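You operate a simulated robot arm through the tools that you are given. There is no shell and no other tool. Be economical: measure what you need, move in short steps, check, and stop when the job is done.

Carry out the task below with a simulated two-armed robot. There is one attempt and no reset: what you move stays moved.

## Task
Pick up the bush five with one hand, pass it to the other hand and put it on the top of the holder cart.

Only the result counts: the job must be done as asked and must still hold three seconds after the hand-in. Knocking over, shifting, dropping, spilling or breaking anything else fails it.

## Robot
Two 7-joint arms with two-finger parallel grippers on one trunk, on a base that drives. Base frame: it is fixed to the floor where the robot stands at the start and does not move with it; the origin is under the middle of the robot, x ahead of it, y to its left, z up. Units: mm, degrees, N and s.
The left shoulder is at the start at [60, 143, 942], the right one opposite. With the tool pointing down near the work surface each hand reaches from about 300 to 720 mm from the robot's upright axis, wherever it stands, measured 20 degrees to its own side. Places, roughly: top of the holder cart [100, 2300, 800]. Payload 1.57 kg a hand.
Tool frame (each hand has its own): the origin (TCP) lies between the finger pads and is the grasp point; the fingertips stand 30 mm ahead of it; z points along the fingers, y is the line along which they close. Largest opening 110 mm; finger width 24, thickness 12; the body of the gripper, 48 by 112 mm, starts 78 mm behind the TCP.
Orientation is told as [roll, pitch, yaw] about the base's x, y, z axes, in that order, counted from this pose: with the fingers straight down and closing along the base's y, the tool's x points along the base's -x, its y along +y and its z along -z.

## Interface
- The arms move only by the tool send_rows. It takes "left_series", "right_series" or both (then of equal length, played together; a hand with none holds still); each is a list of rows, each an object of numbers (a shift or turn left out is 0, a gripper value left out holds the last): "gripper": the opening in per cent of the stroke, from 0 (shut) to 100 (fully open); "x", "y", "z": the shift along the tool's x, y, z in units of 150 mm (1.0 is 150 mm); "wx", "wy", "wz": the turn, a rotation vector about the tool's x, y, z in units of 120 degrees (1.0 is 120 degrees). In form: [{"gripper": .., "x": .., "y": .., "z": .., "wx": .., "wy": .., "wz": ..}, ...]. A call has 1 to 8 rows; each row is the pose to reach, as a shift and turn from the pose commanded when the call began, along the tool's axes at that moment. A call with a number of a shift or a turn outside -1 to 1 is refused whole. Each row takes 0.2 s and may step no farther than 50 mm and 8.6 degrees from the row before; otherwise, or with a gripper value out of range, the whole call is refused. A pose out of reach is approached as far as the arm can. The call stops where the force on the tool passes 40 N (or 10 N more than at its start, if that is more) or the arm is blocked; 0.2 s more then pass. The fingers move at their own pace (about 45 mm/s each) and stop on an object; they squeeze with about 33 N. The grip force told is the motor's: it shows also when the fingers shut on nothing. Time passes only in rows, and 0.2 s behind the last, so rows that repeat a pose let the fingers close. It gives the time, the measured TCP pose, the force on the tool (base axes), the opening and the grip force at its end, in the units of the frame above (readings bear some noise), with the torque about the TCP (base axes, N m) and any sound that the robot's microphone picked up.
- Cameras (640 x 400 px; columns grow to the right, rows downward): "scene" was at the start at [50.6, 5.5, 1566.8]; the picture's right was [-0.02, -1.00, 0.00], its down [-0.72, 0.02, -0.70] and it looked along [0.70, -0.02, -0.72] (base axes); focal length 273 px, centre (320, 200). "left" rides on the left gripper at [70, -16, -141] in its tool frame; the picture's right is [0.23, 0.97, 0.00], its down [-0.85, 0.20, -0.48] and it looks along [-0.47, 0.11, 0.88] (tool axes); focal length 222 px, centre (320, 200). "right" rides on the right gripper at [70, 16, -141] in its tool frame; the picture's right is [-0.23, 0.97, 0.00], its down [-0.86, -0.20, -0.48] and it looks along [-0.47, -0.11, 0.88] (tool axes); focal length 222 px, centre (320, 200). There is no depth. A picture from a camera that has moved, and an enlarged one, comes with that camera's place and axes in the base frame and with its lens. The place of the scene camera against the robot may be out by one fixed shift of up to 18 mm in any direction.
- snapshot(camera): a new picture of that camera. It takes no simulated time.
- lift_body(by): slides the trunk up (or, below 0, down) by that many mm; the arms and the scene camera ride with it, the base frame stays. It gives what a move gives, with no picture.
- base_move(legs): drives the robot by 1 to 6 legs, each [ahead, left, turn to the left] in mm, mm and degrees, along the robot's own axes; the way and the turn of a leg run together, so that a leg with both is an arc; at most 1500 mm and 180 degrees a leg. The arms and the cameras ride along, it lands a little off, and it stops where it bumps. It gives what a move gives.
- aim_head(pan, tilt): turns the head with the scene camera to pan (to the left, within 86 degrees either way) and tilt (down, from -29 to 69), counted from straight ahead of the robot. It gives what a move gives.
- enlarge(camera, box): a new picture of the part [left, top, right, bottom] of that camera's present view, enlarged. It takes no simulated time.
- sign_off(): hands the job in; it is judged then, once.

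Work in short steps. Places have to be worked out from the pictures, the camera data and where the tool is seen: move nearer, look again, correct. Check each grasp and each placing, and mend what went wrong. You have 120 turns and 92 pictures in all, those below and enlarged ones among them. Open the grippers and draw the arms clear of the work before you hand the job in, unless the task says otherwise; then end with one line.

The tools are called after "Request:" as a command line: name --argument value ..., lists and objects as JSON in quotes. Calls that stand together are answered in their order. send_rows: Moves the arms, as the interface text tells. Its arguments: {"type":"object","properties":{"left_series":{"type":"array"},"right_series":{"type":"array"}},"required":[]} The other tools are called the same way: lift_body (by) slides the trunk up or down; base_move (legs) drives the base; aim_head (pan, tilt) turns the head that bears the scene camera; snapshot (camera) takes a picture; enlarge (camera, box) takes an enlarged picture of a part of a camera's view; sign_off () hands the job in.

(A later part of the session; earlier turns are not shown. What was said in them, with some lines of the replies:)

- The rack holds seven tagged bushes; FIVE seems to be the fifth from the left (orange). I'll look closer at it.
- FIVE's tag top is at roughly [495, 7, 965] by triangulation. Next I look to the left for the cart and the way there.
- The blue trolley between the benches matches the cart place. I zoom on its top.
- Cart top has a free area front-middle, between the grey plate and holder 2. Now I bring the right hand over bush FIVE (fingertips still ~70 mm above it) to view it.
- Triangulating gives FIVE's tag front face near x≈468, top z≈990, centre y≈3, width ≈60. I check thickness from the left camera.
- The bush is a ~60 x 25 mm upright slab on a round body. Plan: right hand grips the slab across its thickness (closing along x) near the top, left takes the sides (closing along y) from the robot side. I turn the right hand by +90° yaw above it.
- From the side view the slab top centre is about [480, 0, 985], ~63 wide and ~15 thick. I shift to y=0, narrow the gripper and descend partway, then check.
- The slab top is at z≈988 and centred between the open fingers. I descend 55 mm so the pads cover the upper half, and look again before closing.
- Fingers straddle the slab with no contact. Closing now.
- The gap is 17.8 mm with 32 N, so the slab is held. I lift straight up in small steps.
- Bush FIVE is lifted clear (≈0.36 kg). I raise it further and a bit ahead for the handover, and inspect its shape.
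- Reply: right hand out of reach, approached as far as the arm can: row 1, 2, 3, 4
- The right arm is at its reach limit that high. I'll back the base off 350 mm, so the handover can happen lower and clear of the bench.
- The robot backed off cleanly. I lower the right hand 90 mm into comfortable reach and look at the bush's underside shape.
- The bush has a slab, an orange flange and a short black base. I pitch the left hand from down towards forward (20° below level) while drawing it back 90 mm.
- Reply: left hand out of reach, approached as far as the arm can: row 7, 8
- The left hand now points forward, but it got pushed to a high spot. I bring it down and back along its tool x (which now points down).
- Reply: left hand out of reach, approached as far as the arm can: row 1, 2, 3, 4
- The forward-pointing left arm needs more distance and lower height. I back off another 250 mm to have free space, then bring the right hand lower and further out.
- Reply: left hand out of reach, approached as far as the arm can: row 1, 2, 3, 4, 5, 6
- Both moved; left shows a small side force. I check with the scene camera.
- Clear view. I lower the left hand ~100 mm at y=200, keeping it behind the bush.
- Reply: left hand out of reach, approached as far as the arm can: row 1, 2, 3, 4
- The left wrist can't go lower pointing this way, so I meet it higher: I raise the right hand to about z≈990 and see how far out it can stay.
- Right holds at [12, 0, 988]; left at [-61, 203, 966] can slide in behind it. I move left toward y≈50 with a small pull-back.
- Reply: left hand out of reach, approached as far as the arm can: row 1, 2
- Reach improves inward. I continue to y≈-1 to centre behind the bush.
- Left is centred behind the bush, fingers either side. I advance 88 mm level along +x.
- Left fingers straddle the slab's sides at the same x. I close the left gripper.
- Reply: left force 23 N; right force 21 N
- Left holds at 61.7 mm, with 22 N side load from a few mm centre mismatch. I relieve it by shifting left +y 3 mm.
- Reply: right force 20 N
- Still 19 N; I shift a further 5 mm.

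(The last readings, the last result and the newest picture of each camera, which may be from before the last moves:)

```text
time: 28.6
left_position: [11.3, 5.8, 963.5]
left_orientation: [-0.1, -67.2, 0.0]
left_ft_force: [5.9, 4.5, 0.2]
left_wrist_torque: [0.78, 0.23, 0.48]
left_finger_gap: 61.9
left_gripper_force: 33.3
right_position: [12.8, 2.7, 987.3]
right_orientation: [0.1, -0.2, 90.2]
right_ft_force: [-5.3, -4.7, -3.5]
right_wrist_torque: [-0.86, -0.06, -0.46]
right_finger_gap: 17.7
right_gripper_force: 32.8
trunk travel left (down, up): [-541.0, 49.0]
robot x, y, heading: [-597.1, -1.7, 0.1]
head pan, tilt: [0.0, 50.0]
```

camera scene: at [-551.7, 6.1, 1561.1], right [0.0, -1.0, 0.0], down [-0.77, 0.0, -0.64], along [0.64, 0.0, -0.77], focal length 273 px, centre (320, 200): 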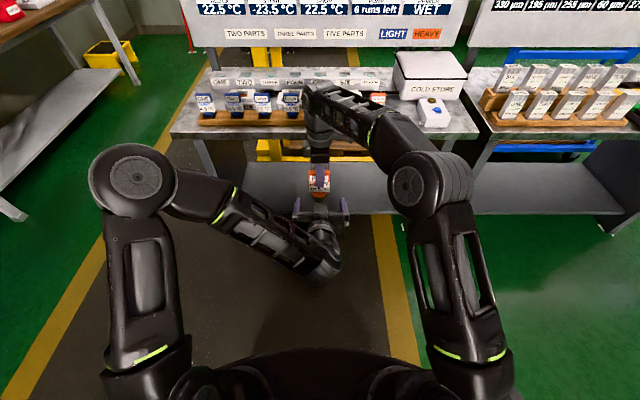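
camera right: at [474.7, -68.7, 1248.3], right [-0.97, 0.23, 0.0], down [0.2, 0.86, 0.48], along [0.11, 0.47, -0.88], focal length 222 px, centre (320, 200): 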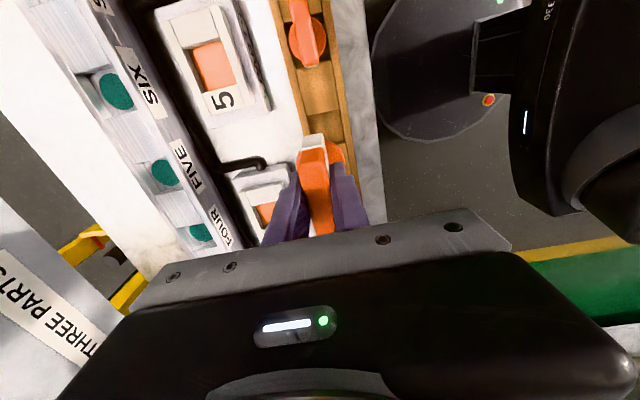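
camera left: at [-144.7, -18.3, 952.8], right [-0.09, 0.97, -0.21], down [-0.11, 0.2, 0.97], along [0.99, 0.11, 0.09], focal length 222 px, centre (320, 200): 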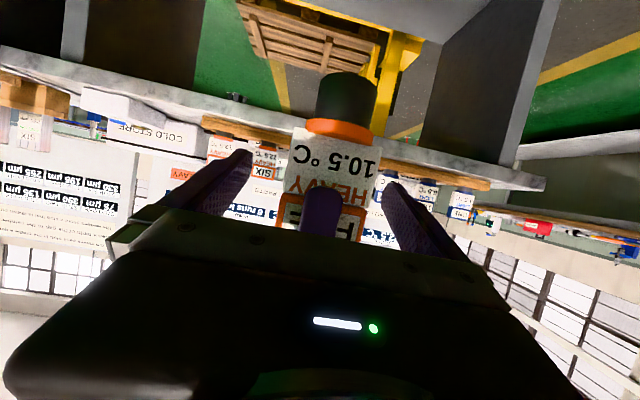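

The load is down to ~5 N. Now I open the right hand while left holds still.

Request:
send_rows --right_series '[{"gripper": 35}, {"gripper": 35}, {"gripper": 35}, {"gripper": 35}]'

Request:
enlarge --camera "right" --box '[200, 80, 440, 230]'

Request:
snapshot --camera "left"

```text
time: 29.6
left_position: [11.6, 8.1, 962.7]
left_orientation: [-0.1, -67.2, 0.2]
left_ft_force: [0.4, -0.7, 0.7]
left_wrist_torque: [-0.02, 0.02, -0.04]
left_finger_gap: 61.8
left_gripper_force: 32.7
right_position: [11.8, 1.5, 987.6]
right_orientation: [-0.1, 0.0, 90.4]
right_ft_force: [-0.1, 0.0, 0.2]
right_wrist_torque: [0.01, 0.0, 0.05]
right_finger_gap: 38.3
right_gripper_force: 0.0
trunk travel left (down, up): [-541.0, 49.0]
robot x, y, heading: [-603.2, -0.7, 0.1]
head pan, tilt: [0.0, 50.0]
```

```text
2.67 times, centred on (320, 155) of right
camera zoom: at [-3.1, -67.8, 1128.7], right [-0.97, 0.22, 0.0], down [0.2, 0.86, 0.48], along [0.11, 0.47, -0.88], focal length 592 px, centre (320, 320)
```

zoom: 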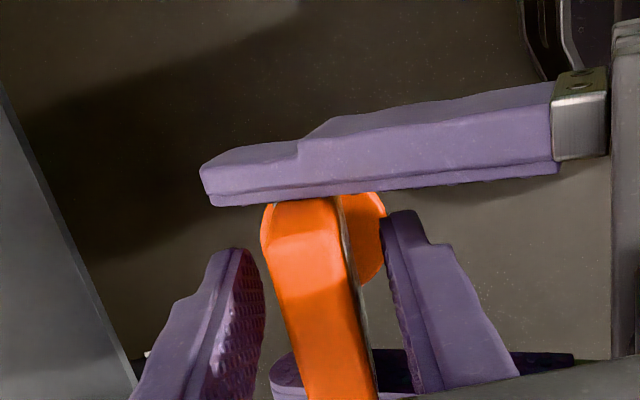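

```text
54 pictures are left
camera left: at [-145.6, -9.7, 952.6], right [-0.09, 0.97, -0.21], down [-0.11, 0.2, 0.97], along [0.99, 0.11, 0.09], focal length 222 px, centre (320, 200)
```

left: 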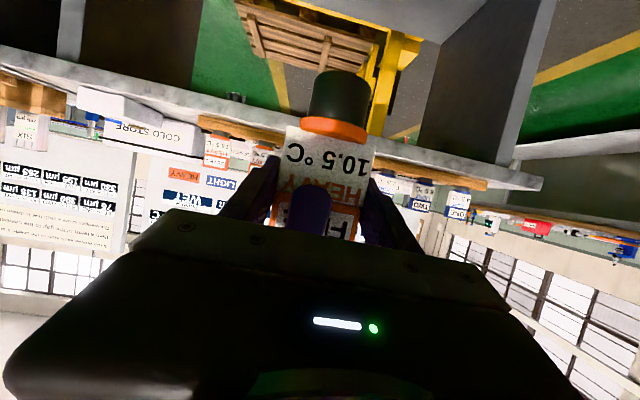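

Right is free and left holds the bush (61.8 mm gap, 33 N). I raise the right hand straight up.

Request:
send_rows --right_series '[{"z": -0.1}, {"z": -0.2}, {"z": -0.3}, {"z": -0.4}]'

Request:
snapshot --camera "right"

```text
time: 30.6
left_position: [11.8, 7.4, 962.8]
left_orientation: [0.0, -67.2, 0.2]
left_ft_force: [0.0, -0.1, -0.9]
left_wrist_torque: [0.02, -0.02, -0.04]
left_finger_gap: 61.9
left_gripper_force: 32.7
right_position: [11.7, 2.0, 1017.5]
right_orientation: [-0.1, 0.0, 90.2]
right_ft_force: [-0.5, -0.1, -0.5]
right_wrist_torque: [-0.01, 0.01, 0.02]
right_finger_gap: 38.5
right_gripper_force: 0.1
right hand out of reach, approached as far as the arm can: row 3, 4
trunk travel left (down, up): [-541.0, 49.0]
robot x, y, heading: [-600.3, 0.1, 0.1]
head pan, tilt: [0.0, 50.0]
```

```text
53 pictures are left
camera right: at [-3.9, -67.2, 1159.0], right [-0.97, 0.22, 0.0], down [0.2, 0.86, 0.48], along [0.11, 0.47, -0.88], focal length 222 px, centre (320, 200)
```

right: 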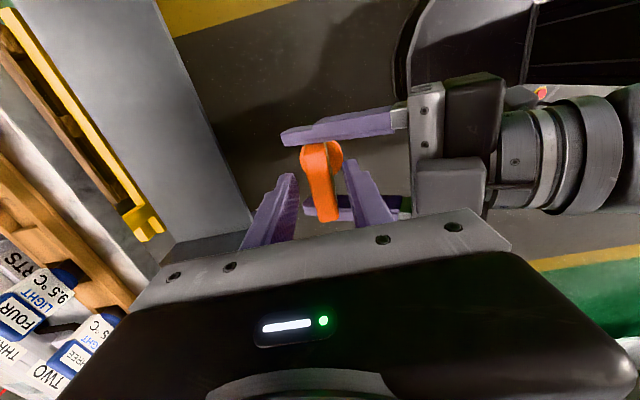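

Right is reach-limited at z=1017, so instead I lower the left hand straight down 55 mm out of the right's open fingers.

Request:
send_rows --left_series '[{"x": 0.085, "z": 0.036}, {"x": 0.17, "z": 0.072}, {"x": 0.255, "z": 0.108}, {"x": 0.34, "z": 0.143}]'

Request:
snapshot --camera "right"

```text
time: 31.6
left_position: [11.2, 8.7, 907.9]
left_orientation: [0.1, -67.2, 0.1]
left_ft_force: [1.3, 1.0, 0.1]
left_wrist_torque: [-0.03, 0.01, 0.03]
left_finger_gap: 61.6
left_gripper_force: 32.9
right_position: [12.0, 0.4, 1017.2]
right_orientation: [-0.2, 0.1, 90.2]
right_ft_force: [-0.1, 0.0, 0.5]
right_wrist_torque: [0.03, 0.04, -0.01]
right_finger_gap: 38.4
right_gripper_force: 0.0
trunk travel left (down, up): [-541.0, 49.0]
robot x, y, heading: [-602.3, -1.4, 0.2]
head pan, tilt: [0.0, 50.0]
```

```text
52 pictures are left
camera right: at [-3.5, -67.8, 1158.7], right [-0.97, 0.22, 0.0], down [0.2, 0.86, 0.48], along [0.11, 0.47, -0.88], focal length 222 px, centre (320, 200)
```

right: 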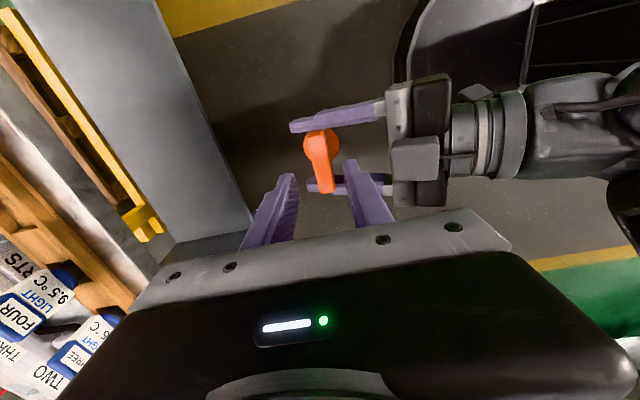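

The hands are apart. I move the right hand away to the right and back.

Request:
send_rows --right_series '[{"x": 0.3}, {"x": 0.6}, {"x": 0.9}, {"x": 1.0, "y": 0.25}, {"x": 1.0, "y": 0.5}, {"x": 1.0, "y": 0.8}]'

Request:
aim_head --pan 80 --tilt 25

Request:
snapshot --camera "scene"

```text
time: 33.0
left_position: [10.3, 6.9, 908.0]
left_orientation: [0.1, -67.2, 0.0]
left_ft_force: [-0.1, 0.6, 0.1]
left_wrist_torque: [-0.02, 0.05, 0.01]
left_finger_gap: 61.7
left_gripper_force: 32.9
right_position: [-108.2, -150.9, 1018.8]
right_orientation: [-0.1, 0.0, 90.1]
right_ft_force: [-0.1, 0.3, -0.2]
right_wrist_torque: [-0.01, 0.03, 0.0]
right_finger_gap: 38.5
right_gripper_force: 0.1
trunk travel left (down, up): [-541.0, 49.0]
robot x, y, heading: [-598.1, -3.4, 0.1]
head pan, tilt: [0.0, 50.0]
```

```text
time: 34.5
left_position: [10.2, 8.0, 908.4]
left_orientation: [0.0, -67.3, 0.1]
left_ft_force: [-0.1, -0.9, 0.2]
left_wrist_torque: [-0.03, -0.03, 0.0]
left_finger_gap: 61.8
left_gripper_force: 33.0
right_position: [-107.1, -151.2, 1017.7]
right_orientation: [0.0, 0.0, 90.2]
right_ft_force: [0.0, 0.3, -0.3]
right_wrist_torque: [0.03, -0.01, 0.02]
right_finger_gap: 38.6
right_gripper_force: 0.2
trunk travel left (down, up): [-541.0, 49.0]
robot x, y, heading: [-597.3, 0.9, 0.1]
head pan, tilt: [80.0, 25.0]
```

```text
51 pictures are left
camera scene: at [-613.0, 97.4, 1598.6], right [0.99, -0.17, 0.0], down [-0.07, -0.42, -0.91], along [0.15, 0.89, -0.42], focal length 273 px, centre (320, 200)
```

scene: 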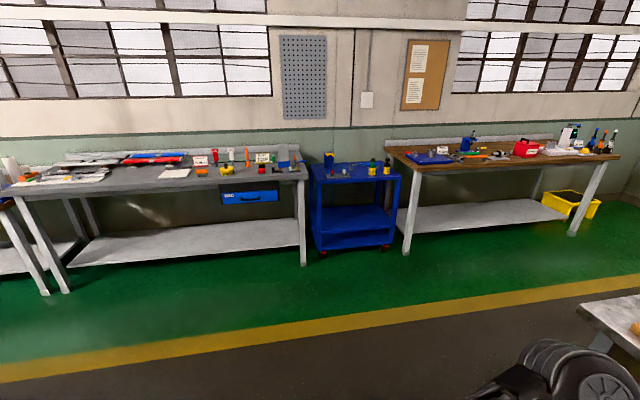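

Cart front edge lies near y≈2150, free spot around [95, 2215]. The bush bottom is ~73 mm below the left TCP. I raise the trunk 45 mm for clearance, then turn left 90° and drive towards the cart in stages.

Request:
lift_body --by 45

Request:
base_move --legs '[[0, 0, 90], [1200, 0, 0]]'

Request:
aim_head --pan -30 --tilt 35

Request:
snapshot --camera "scene"

```text
time: 35.4
left_position: [9.9, 7.9, 953.0]
left_orientation: [0.2, -67.2, 0.1]
left_ft_force: [-0.8, -0.1, 0.3]
left_wrist_torque: [0.02, 0.01, -0.01]
left_finger_gap: 61.7
left_gripper_force: 32.7
right_position: [-106.0, -150.8, 1061.4]
right_orientation: [0.0, 0.0, 90.2]
right_ft_force: [-1.0, 0.3, 0.0]
right_wrist_torque: [0.02, 0.04, -0.01]
right_finger_gap: 38.4
right_gripper_force: 0.1
trunk travel left (down, up): [-586.0, 4.0]
robot x, y, heading: [-597.6, -3.4, 0.2]
head pan, tilt: [80.0, 25.0]
```

```text
time: 45.3
left_position: [-598.5, 1807.2, 953.6]
left_orientation: [0.2, -67.2, 89.7]
left_ft_force: [-0.4, -0.4, 0.0]
left_wrist_torque: [0.01, 0.0, -0.01]
left_finger_gap: 61.9
left_gripper_force: 32.9
right_position: [-441.4, 1689.8, 1063.5]
right_orientation: [0.1, 0.0, 179.8]
right_ft_force: [-0.3, 0.1, -0.4]
right_wrist_torque: [-0.03, 0.0, -0.06]
right_finger_gap: 38.7
right_gripper_force: 0.1
trunk travel left (down, up): [-586.0, 4.0]
robot x, y, heading: [-598.0, 1194.4, 90.0]
head pan, tilt: [80.0, 25.0]
```

```text
time: 47.1
left_position: [-598.9, 1806.9, 953.0]
left_orientation: [0.1, -67.1, 89.7]
left_ft_force: [1.1, 1.0, -0.6]
left_wrist_torque: [0.03, 0.01, 0.02]
left_finger_gap: 61.7
left_gripper_force: 32.6
right_position: [-442.3, 1688.7, 1063.6]
right_orientation: [0.0, 0.0, 179.7]
right_ft_force: [-0.1, -0.2, 0.0]
right_wrist_torque: [0.0, -0.03, 0.03]
right_finger_gap: 38.6
right_gripper_force: 0.0
trunk travel left (down, up): [-586.0, 4.0]
robot x, y, heading: [-598.5, 1196.9, 89.8]
head pan, tilt: [-30.0, 35.0]
```

```text
50 pictures are left
camera scene: at [-550.7, 1251.8, 1627.8], right [0.86, -0.5, 0.0], down [-0.29, -0.5, -0.82], along [0.41, 0.71, -0.57], focal length 273 px, centre (320, 200)
```

scene: 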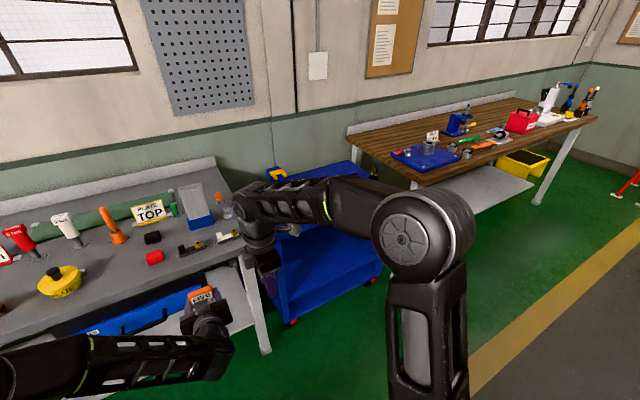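

The bush is still held and the path to the right is free. I shift right 700 mm to line up with the cart.

Request:
base_move --legs '[[0, -700, 0]]'

Request:
aim_head --pan 0 --tilt 40

Request:
snapshot --camera "scene"

```text
time: 50.9
left_position: [94.3, 1804.3, 952.4]
left_orientation: [0.1, -67.2, 89.6]
left_ft_force: [-0.2, -0.4, -0.4]
left_wrist_torque: [0.01, 0.01, 0.03]
left_finger_gap: 61.9
left_gripper_force: 33.0
right_position: [252.2, 1686.0, 1062.9]
right_orientation: [0.0, 0.0, 179.7]
right_ft_force: [1.2, 0.9, 0.9]
right_wrist_torque: [0.02, 0.0, -0.03]
right_finger_gap: 38.6
right_gripper_force: 0.0
trunk travel left (down, up): [-586.0, 4.0]
robot x, y, heading: [98.1, 1194.2, 89.6]
head pan, tilt: [-30.0, 35.0]
```

```text
time: 51.9
left_position: [93.9, 1804.0, 952.9]
left_orientation: [0.0, -67.2, 89.6]
left_ft_force: [-0.9, 0.0, -1.0]
left_wrist_torque: [-0.04, 0.03, 0.05]
left_finger_gap: 61.5
left_gripper_force: 33.0
right_position: [250.4, 1685.1, 1062.5]
right_orientation: [0.1, 0.0, 179.7]
right_ft_force: [1.3, -0.8, -0.9]
right_wrist_torque: [0.0, -0.02, 0.01]
right_finger_gap: 38.5
right_gripper_force: 0.1
trunk travel left (down, up): [-586.0, 4.0]
robot x, y, heading: [97.5, 1195.2, 89.5]
head pan, tilt: [0.0, 40.0]
```

```text
49 pictures are left
camera scene: at [97.7, 1257.4, 1620.2], right [1.0, -0.01, 0.0], down [0.0, -0.64, -0.77], along [0.01, 0.77, -0.64], focal length 273 px, centre (320, 200)
```

scene: 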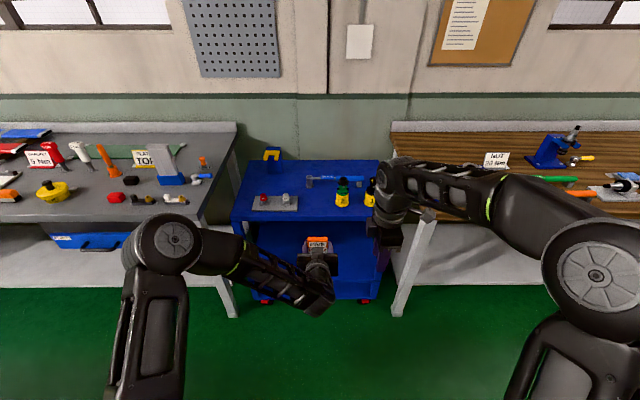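

Lined up. I pull the right hand back ~90 mm to keep it off the cart and take a closer look at the cart top.

Request:
send_rows --right_series '[{"y": 0.3}, {"y": 0.6}]'

Request:
enlarge --camera "scene" --box '[225, 140, 401, 250]'

```text
time: 52.5
left_position: [94.7, 1802.7, 953.7]
left_orientation: [0.0, -67.3, 89.6]
left_ft_force: [-1.0, -0.1, -0.4]
left_wrist_torque: [-0.01, -0.01, 0.03]
left_finger_gap: 61.7
left_gripper_force: 32.7
right_position: [251.4, 1593.9, 1061.5]
right_orientation: [-0.1, 0.1, 179.8]
right_ft_force: [0.4, 0.3, 0.3]
right_wrist_torque: [-0.01, 0.02, 0.02]
right_finger_gap: 38.7
right_gripper_force: 0.1
trunk travel left (down, up): [-586.0, 4.0]
robot x, y, heading: [98.6, 1196.0, 89.6]
head pan, tilt: [0.0, 40.0]
```

```text
3.64 times, centred on (313, 195) of scene
camera zoom: at [97.7, 1256.4, 1620.3], right [1.0, -0.01, 0.0], down [0.0, -0.64, -0.77], along [0.0, 0.77, -0.64], focal length 994 px, centre (346, 218)
```

zoom: 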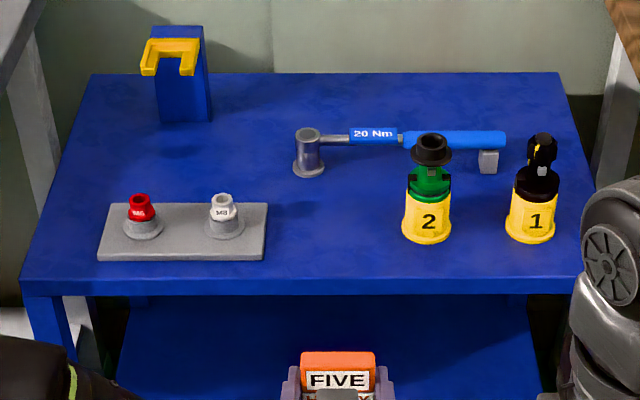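

Cart at z≈800: front edge y≈2126, plate ends at x≈-2, holder 2 starts at x≈168. Target for the bush is [84, 2200]. I drive ahead 330 mm first with a slight left correction.

Request:
base_move --legs '[[330, 13, 0.4]]'

Request:
aim_head --pan 0 --tilt 52

Request:
snapshot --camera "scene"

Request:
snapshot --camera "left"

```text
time: 54.7
left_position: [77.5, 2130.1, 952.6]
left_orientation: [0.2, -67.1, 90.2]
left_ft_force: [-0.3, -0.1, 0.0]
left_wrist_torque: [0.0, 0.01, 0.0]
left_finger_gap: 61.8
left_gripper_force: 32.6
right_position: [236.0, 1923.8, 1061.8]
right_orientation: [0.2, 0.1, -179.8]
right_ft_force: [0.8, 0.1, -0.5]
right_wrist_torque: [0.0, -0.01, 0.01]
right_finger_gap: 38.4
right_gripper_force: 0.0
trunk travel left (down, up): [-586.0, 4.0]
robot x, y, heading: [83.9, 1521.7, 90.0]
head pan, tilt: [0.0, 40.0]
```

```text
time: 55.4
left_position: [76.4, 2130.1, 952.6]
left_orientation: [0.1, -67.2, 90.1]
left_ft_force: [-1.1, 0.3, 0.5]
left_wrist_torque: [0.0, 0.01, -0.03]
left_finger_gap: 62.0
left_gripper_force: 33.3
right_position: [235.9, 1924.1, 1061.2]
right_orientation: [0.0, 0.1, -180.0]
right_ft_force: [1.1, 0.2, 0.1]
right_wrist_torque: [-0.03, -0.01, -0.03]
right_finger_gap: 38.4
right_gripper_force: 0.1
trunk travel left (down, up): [-586.0, 4.0]
robot x, y, heading: [88.7, 1516.8, 90.0]
head pan, tilt: [0.0, 52.0]
```

```text
47 pictures are left
camera scene: at [84.8, 1574.4, 1603.5], right [1.0, 0.0, 0.0], down [0.0, -0.79, -0.62], along [0.0, 0.62, -0.79], focal length 273 px, centre (320, 200)
```

scene: 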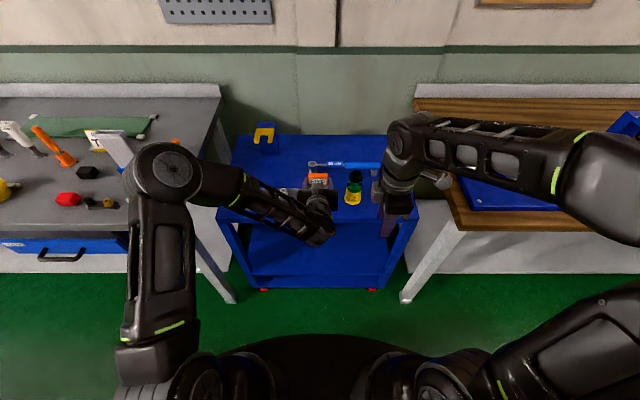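

```text
46 pictures are left
camera left: at [95.0, 1972.4, 942.3], right [-0.97, -0.09, -0.21], down [-0.2, -0.11, 0.97], along [-0.11, 0.99, 0.09], focal length 222 px, centre (320, 200)
```

left: 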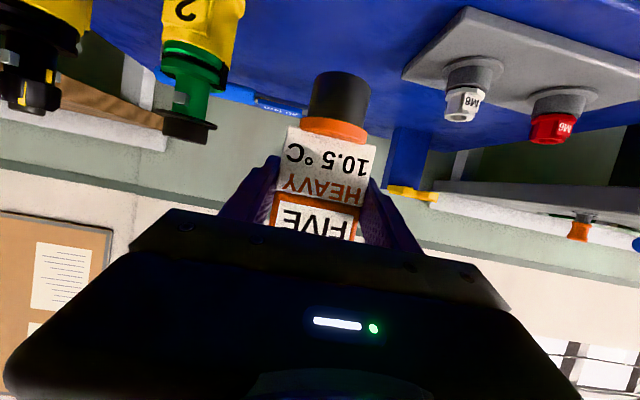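

Bush is hanging over the cart's front edge, centred in the gap. I drive the last 70 mm ahead and 6 mm right.

Request:
base_move --legs '[[70, -6, 0]]'

Request:
snapshot --camera "left"

Request:
enlarge --camera "scene" --box '[210, 120, 410, 245]'

```text
time: 56.4
left_position: [84.0, 2202.8, 951.7]
left_orientation: [0.1, -67.1, 90.0]
left_ft_force: [0.5, 0.3, 0.2]
left_wrist_torque: [0.04, 0.04, 0.0]
left_finger_gap: 61.9
left_gripper_force: 33.0
right_position: [241.2, 1995.6, 1062.2]
right_orientation: [0.1, 0.1, -179.8]
right_ft_force: [-0.1, 0.1, 0.2]
right_wrist_torque: [-0.04, 0.01, -0.02]
right_finger_gap: 38.7
right_gripper_force: 0.0
trunk travel left (down, up): [-586.0, 4.0]
robot x, y, heading: [89.3, 1593.0, 90.2]
head pan, tilt: [0.0, 52.0]
```

```text
45 pictures are left
camera left: at [101.0, 2043.9, 941.7], right [-0.97, -0.09, -0.21], down [-0.2, -0.11, 0.97], along [-0.11, 0.99, 0.09], focal length 222 px, centre (320, 200)
```

left: 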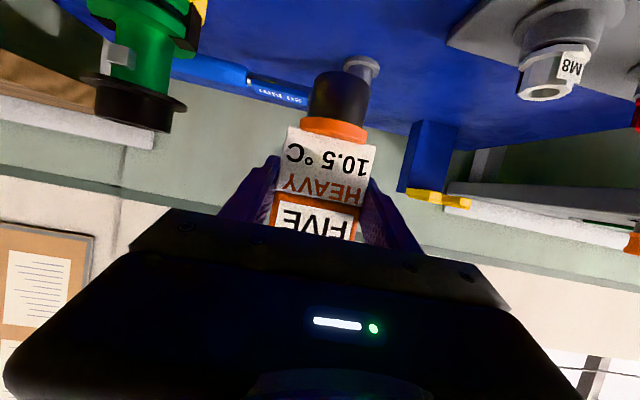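

```text
3.20 times, centred on (310, 182) of scene
camera zoom: at [90.8, 1646.7, 1603.3], right [1.0, 0.0, 0.0], down [0.0, -0.79, -0.61], along [0.0, 0.61, -0.79], focal length 875 px, centre (352, 256)
```

zoom: 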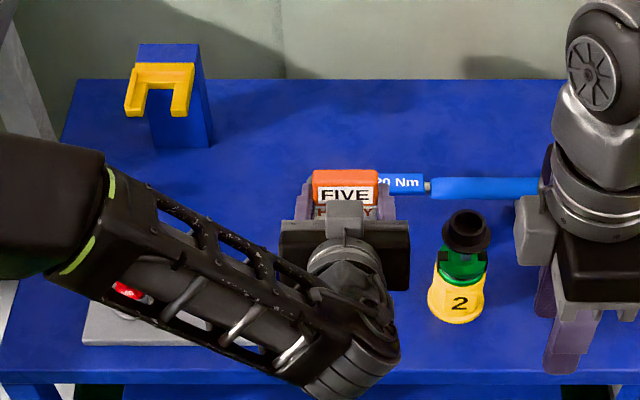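

All clear around it. I lower the trunk 55 mm first, leaving a small gap to the cart top.

Request:
lift_body --by -55

Request:
snapshot --camera "left"

```text
time: 57.4
left_position: [83.0, 2200.6, 897.8]
left_orientation: [0.2, -67.2, 90.1]
left_ft_force: [0.2, -0.2, -1.0]
left_wrist_torque: [-0.03, 0.0, 0.01]
left_finger_gap: 61.7
left_gripper_force: 33.3
right_position: [241.4, 1993.1, 1007.4]
right_orientation: [0.1, 0.0, -179.8]
right_ft_force: [-1.0, -0.5, 0.7]
right_wrist_torque: [0.0, 0.02, -0.01]
right_finger_gap: 38.3
right_gripper_force: 0.0
trunk travel left (down, up): [-531.0, 59.0]
robot x, y, heading: [90.2, 1594.7, 90.1]
head pan, tilt: [0.0, 52.0]
```

```text
43 pictures are left
camera left: at [100.9, 2042.5, 887.4], right [-0.97, -0.09, -0.21], down [-0.2, -0.11, 0.97], along [-0.11, 0.99, 0.09], focal length 222 px, centre (320, 200)
```

left: 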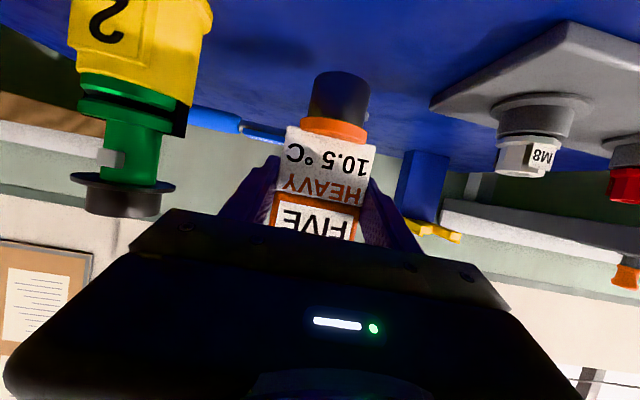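

About 25 mm remains by my estimate. I lower with the arm in fine steps, watching the force.

Request:
send_rows --left_series '[{"x": 0.018, "z": 0.008}, {"x": 0.037, "z": 0.016}, {"x": 0.055, "z": 0.023}, {"x": 0.074, "z": 0.031}, {"x": 0.092, "z": 0.039}]'

Request:
snapshot --camera "left"

```text
time: 58.6
left_position: [83.5, 2199.8, 883.8]
left_orientation: [0.2, -67.1, 89.9]
left_ft_force: [-0.9, 0.5, -0.6]
left_wrist_torque: [-0.03, -0.02, -0.01]
left_finger_gap: 61.8
left_gripper_force: 32.6
right_position: [241.6, 1993.5, 1007.3]
right_orientation: [0.0, 0.1, -179.9]
right_ft_force: [-0.4, -0.8, -0.1]
right_wrist_torque: [-0.04, 0.02, 0.0]
right_finger_gap: 38.4
right_gripper_force: 0.1
trunk travel left (down, up): [-531.0, 59.0]
robot x, y, heading: [87.7, 1590.8, 89.8]
head pan, tilt: [0.0, 52.0]
```

```text
42 pictures are left
camera left: at [100.4, 2042.8, 872.2], right [-0.97, -0.09, -0.21], down [-0.2, -0.11, 0.97], along [-0.11, 0.99, 0.09], focal length 222 px, centre (320, 200)
```

left: 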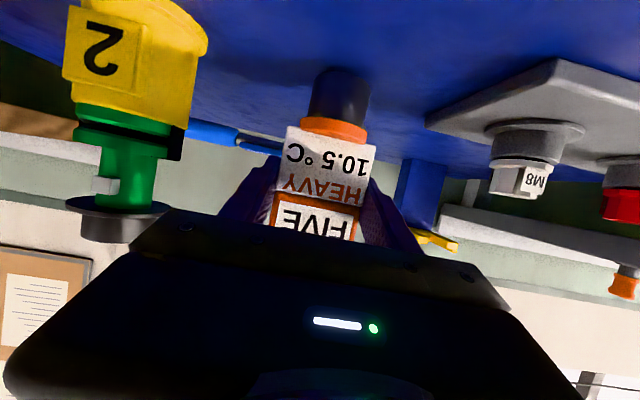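

No contact yet (z=884). I continue 8 mm in 2 mm steps.

Request:
send_rows --left_series '[{"x": 0.012, "z": 0.005}, {"x": 0.024, "z": 0.01}, {"x": 0.037, "z": 0.016}, {"x": 0.049, "z": 0.021}]'

Request:
enlarge --camera "left" --box '[220, 20, 460, 170]'

```text
time: 59.6
left_position: [83.5, 2201.3, 875.8]
left_orientation: [0.1, -67.3, 90.1]
left_ft_force: [-0.5, -0.8, 3.6]
left_wrist_torque: [-0.18, -0.01, -0.06]
left_finger_gap: 61.9
left_gripper_force: 33.1
right_position: [241.4, 1993.7, 1009.3]
right_orientation: [0.0, 0.0, -179.9]
right_ft_force: [0.2, 0.0, 0.2]
right_wrist_torque: [-0.02, -0.02, 0.0]
right_finger_gap: 38.5
right_gripper_force: 0.1
trunk travel left (down, up): [-531.0, 59.0]
robot x, y, heading: [92.8, 1593.0, 90.0]
head pan, tilt: [0.0, 52.0]
```

```text
2.67 times, centred on (340, 95) of left
camera zoom: at [100.8, 2043.2, 865.5], right [-0.97, -0.09, -0.21], down [-0.2, -0.11, 0.97], along [-0.11, 0.99, 0.09], focal length 592 px, centre (267, 480)
```

zoom: 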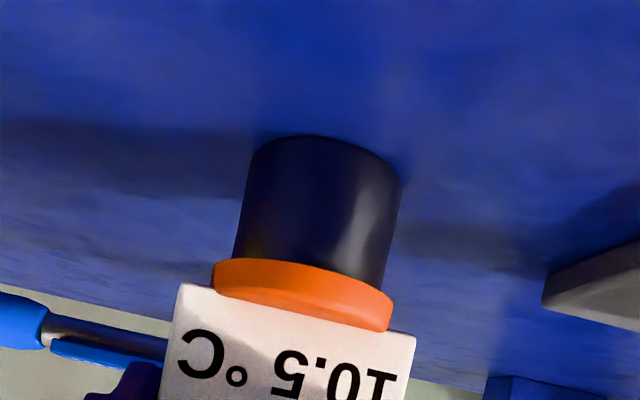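

Contact just begun (+3.6 N). I press another 2 mm to seat it flat.

Request:
send_rows --left_series '[{"x": 0.006, "z": 0.003}, {"x": 0.012, "z": 0.005}, {"x": 0.012, "z": 0.005}]'

```text
time: 60.4
left_position: [83.6, 2200.5, 876.8]
left_orientation: [0.0, -67.6, 90.3]
left_ft_force: [-0.3, -0.4, 23.7]
left_wrist_torque: [-0.41, 0.08, -0.05]
left_finger_gap: 61.8
left_gripper_force: 33.1
right_position: [240.8, 1992.7, 1007.7]
right_orientation: [-0.1, 0.0, -179.8]
right_ft_force: [0.0, -0.7, 0.2]
right_wrist_torque: [-0.04, -0.02, -0.02]
right_finger_gap: 38.6
right_gripper_force: 0.1
trunk travel left (down, up): [-531.0, 59.0]
robot x, y, heading: [93.7, 1594.7, 90.3]
head pan, tilt: [0.0, 52.0]
```

Firm contact (24 N). I back off 1.5 mm and then open slowly.

Request:
send_rows --left_series '[{"x": -0.009, "z": -0.004}, {"x": -0.009, "z": -0.004}]'

Request:
send_rows --left_series '[{"gripper": 58}, {"gripper": 62}, {"gripper": 68}, {"gripper": 76}, {"gripper": 80}]'

Request:
snapshot --camera "left"

Request:
enlarge --camera "scene" --box '[240, 130, 400, 230]'

```text
time: 61.0
left_position: [83.9, 2200.6, 876.5]
left_orientation: [0.0, -67.3, 90.0]
left_ft_force: [-0.3, 6.7, 23.1]
left_wrist_torque: [0.06, -0.01, -0.03]
left_finger_gap: 61.9
left_gripper_force: 32.6
right_position: [241.0, 1992.5, 1008.3]
right_orientation: [-0.2, 0.0, -179.9]
right_ft_force: [-0.3, -0.2, -0.1]
right_wrist_torque: [0.0, 0.01, 0.02]
right_finger_gap: 38.3
right_gripper_force: 0.0
trunk travel left (down, up): [-531.0, 59.0]
robot x, y, heading: [91.5, 1591.1, 89.9]
head pan, tilt: [0.0, 52.0]
```

```text
time: 62.2
left_position: [82.2, 2201.9, 873.5]
left_orientation: [0.1, -67.2, 90.0]
left_ft_force: [0.3, 1.0, 0.6]
left_wrist_torque: [0.04, -0.03, 0.0]
left_finger_gap: 88.0
left_gripper_force: 0.0
right_position: [241.4, 1994.2, 1008.6]
right_orientation: [0.1, 0.0, -179.9]
right_ft_force: [-0.2, -0.2, -0.1]
right_wrist_torque: [0.03, 0.0, 0.0]
right_finger_gap: 38.6
right_gripper_force: 0.0
trunk travel left (down, up): [-531.0, 59.0]
robot x, y, heading: [86.5, 1587.8, 90.2]
head pan, tilt: [0.0, 52.0]
```

```text
40 pictures are left
camera left: at [100.6, 2042.8, 863.8], right [-0.97, -0.09, -0.21], down [-0.2, -0.11, 0.97], along [-0.11, 0.99, 0.09], focal length 222 px, centre (320, 200)
```

left: 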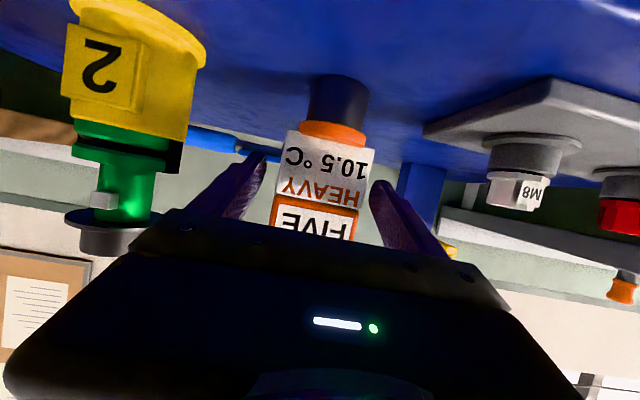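

```text
4.00 times, centred on (320, 180) of scene
camera zoom: at [90.6, 1644.3, 1548.4], right [1.0, 0.0, 0.0], down [0.0, -0.79, -0.62], along [0.0, 0.62, -0.79], focal length 1094 px, centre (320, 280)
```

zoom: 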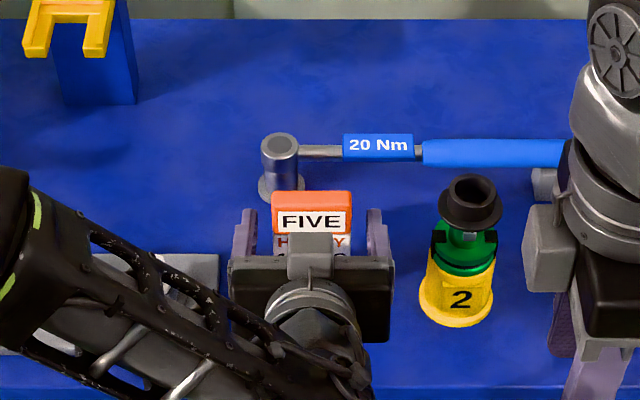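

The bush stands upright on the cart, fingers open 13 mm clear each side. I back the base straight away.

Request:
base_move --legs '[[-350, 0, 0]]'

Request:
aim_head --pan 0 --tilt 40

Request:
enlarge --camera "scene" --box '[225, 120, 417, 240]'

Request:
snapshot --camera "left"

```text
time: 64.4
left_position: [85.0, 1852.7, 874.9]
left_orientation: [0.1, -67.1, 89.8]
left_ft_force: [-0.1, 0.4, -0.7]
left_wrist_torque: [0.03, 0.02, -0.02]
left_finger_gap: 88.0
left_gripper_force: 0.1
right_position: [243.0, 1645.0, 1006.9]
right_orientation: [0.0, 0.0, 180.0]
right_ft_force: [0.3, -0.4, -1.2]
right_wrist_torque: [-0.02, 0.01, -0.02]
right_finger_gap: 38.5
right_gripper_force: 0.0
trunk travel left (down, up): [-531.0, 59.0]
robot x, y, heading: [86.6, 1242.1, 90.0]
head pan, tilt: [0.0, 52.0]
```

```text
time: 65.2
left_position: [85.7, 1854.1, 874.3]
left_orientation: [0.0, -67.2, 89.7]
left_ft_force: [-0.6, 0.3, -0.5]
left_wrist_torque: [-0.03, -0.01, -0.01]
left_finger_gap: 87.9
left_gripper_force: 0.0
right_position: [243.3, 1645.1, 1008.1]
right_orientation: [0.0, -0.1, 180.0]
right_ft_force: [0.6, 0.2, 0.1]
right_wrist_torque: [0.0, 0.0, 0.0]
right_finger_gap: 38.4
right_gripper_force: 0.0
trunk travel left (down, up): [-531.0, 59.0]
robot x, y, heading: [90.9, 1244.6, 89.9]
head pan, tilt: [0.0, 40.0]
```

```text
3.33 times, centred on (321, 180) of scene
camera zoom: at [90.8, 1306.4, 1565.2], right [1.0, 0.0, 0.0], down [0.0, -0.64, -0.77], along [0.0, 0.77, -0.64], focal length 911 px, centre (317, 267)
```

zoom: 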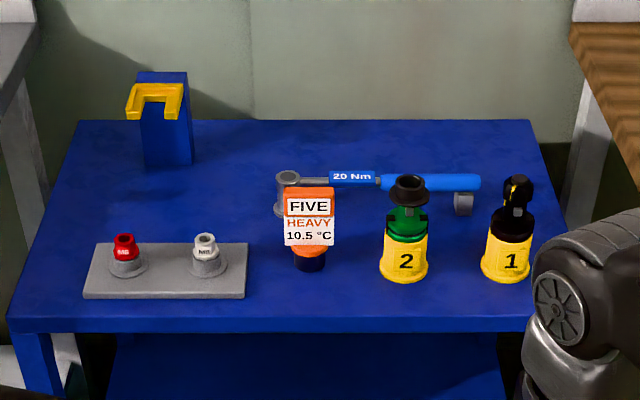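

```text
37 pictures are left
camera left: at [102.3, 1695.1, 863.9], right [-0.97, -0.09, -0.21], down [-0.2, -0.11, 0.97], along [-0.11, 0.99, 0.09], focal length 222 px, centre (320, 200)
```

left: 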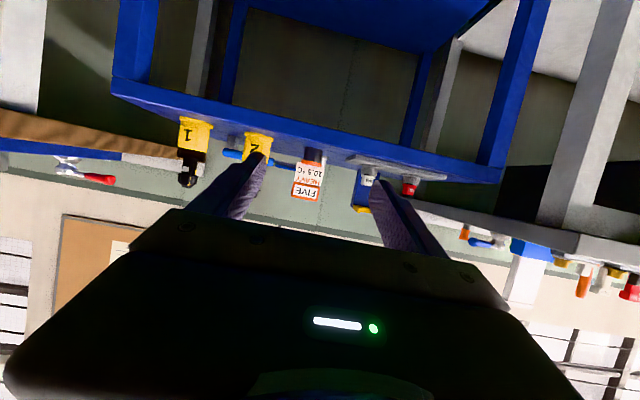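

Bush five stands upright on the cart top and nothing else there has moved. I open both grippers fully and then hand in.

Request:
send_rows --left_series '[{"gripper": 100}, {"gripper": 100}, {"gripper": 100}, {"gripper": 100}, {"gripper": 100}]' --right_series '[{"gripper": 100}, {"gripper": 100}, {"gripper": 100}, {"gripper": 100}, {"gripper": 100}]'

Request:
sign_off

```text
time: 66.4
left_position: [86.3, 1853.1, 874.0]
left_orientation: [0.1, -67.2, 89.8]
left_ft_force: [-0.4, 0.7, 0.1]
left_wrist_torque: [-0.03, -0.01, 0.01]
left_finger_gap: 109.9
left_gripper_force: 0.0
right_position: [242.4, 1644.8, 1008.3]
right_orientation: [0.2, -0.1, 179.9]
right_ft_force: [0.2, 1.6, 0.4]
right_wrist_torque: [-0.01, 0.01, -0.03]
right_finger_gap: 109.9
right_gripper_force: 0.1
trunk travel left (down, up): [-531.0, 59.0]
robot x, y, heading: [88.5, 1241.5, 89.9]
head pan, tilt: [0.0, 40.0]
```

```text
The job is handed in.
```

The right hand picked up bush five and passed it to the left; it now stands upright on top of the holder cart, and nothing else there appears to have moved.
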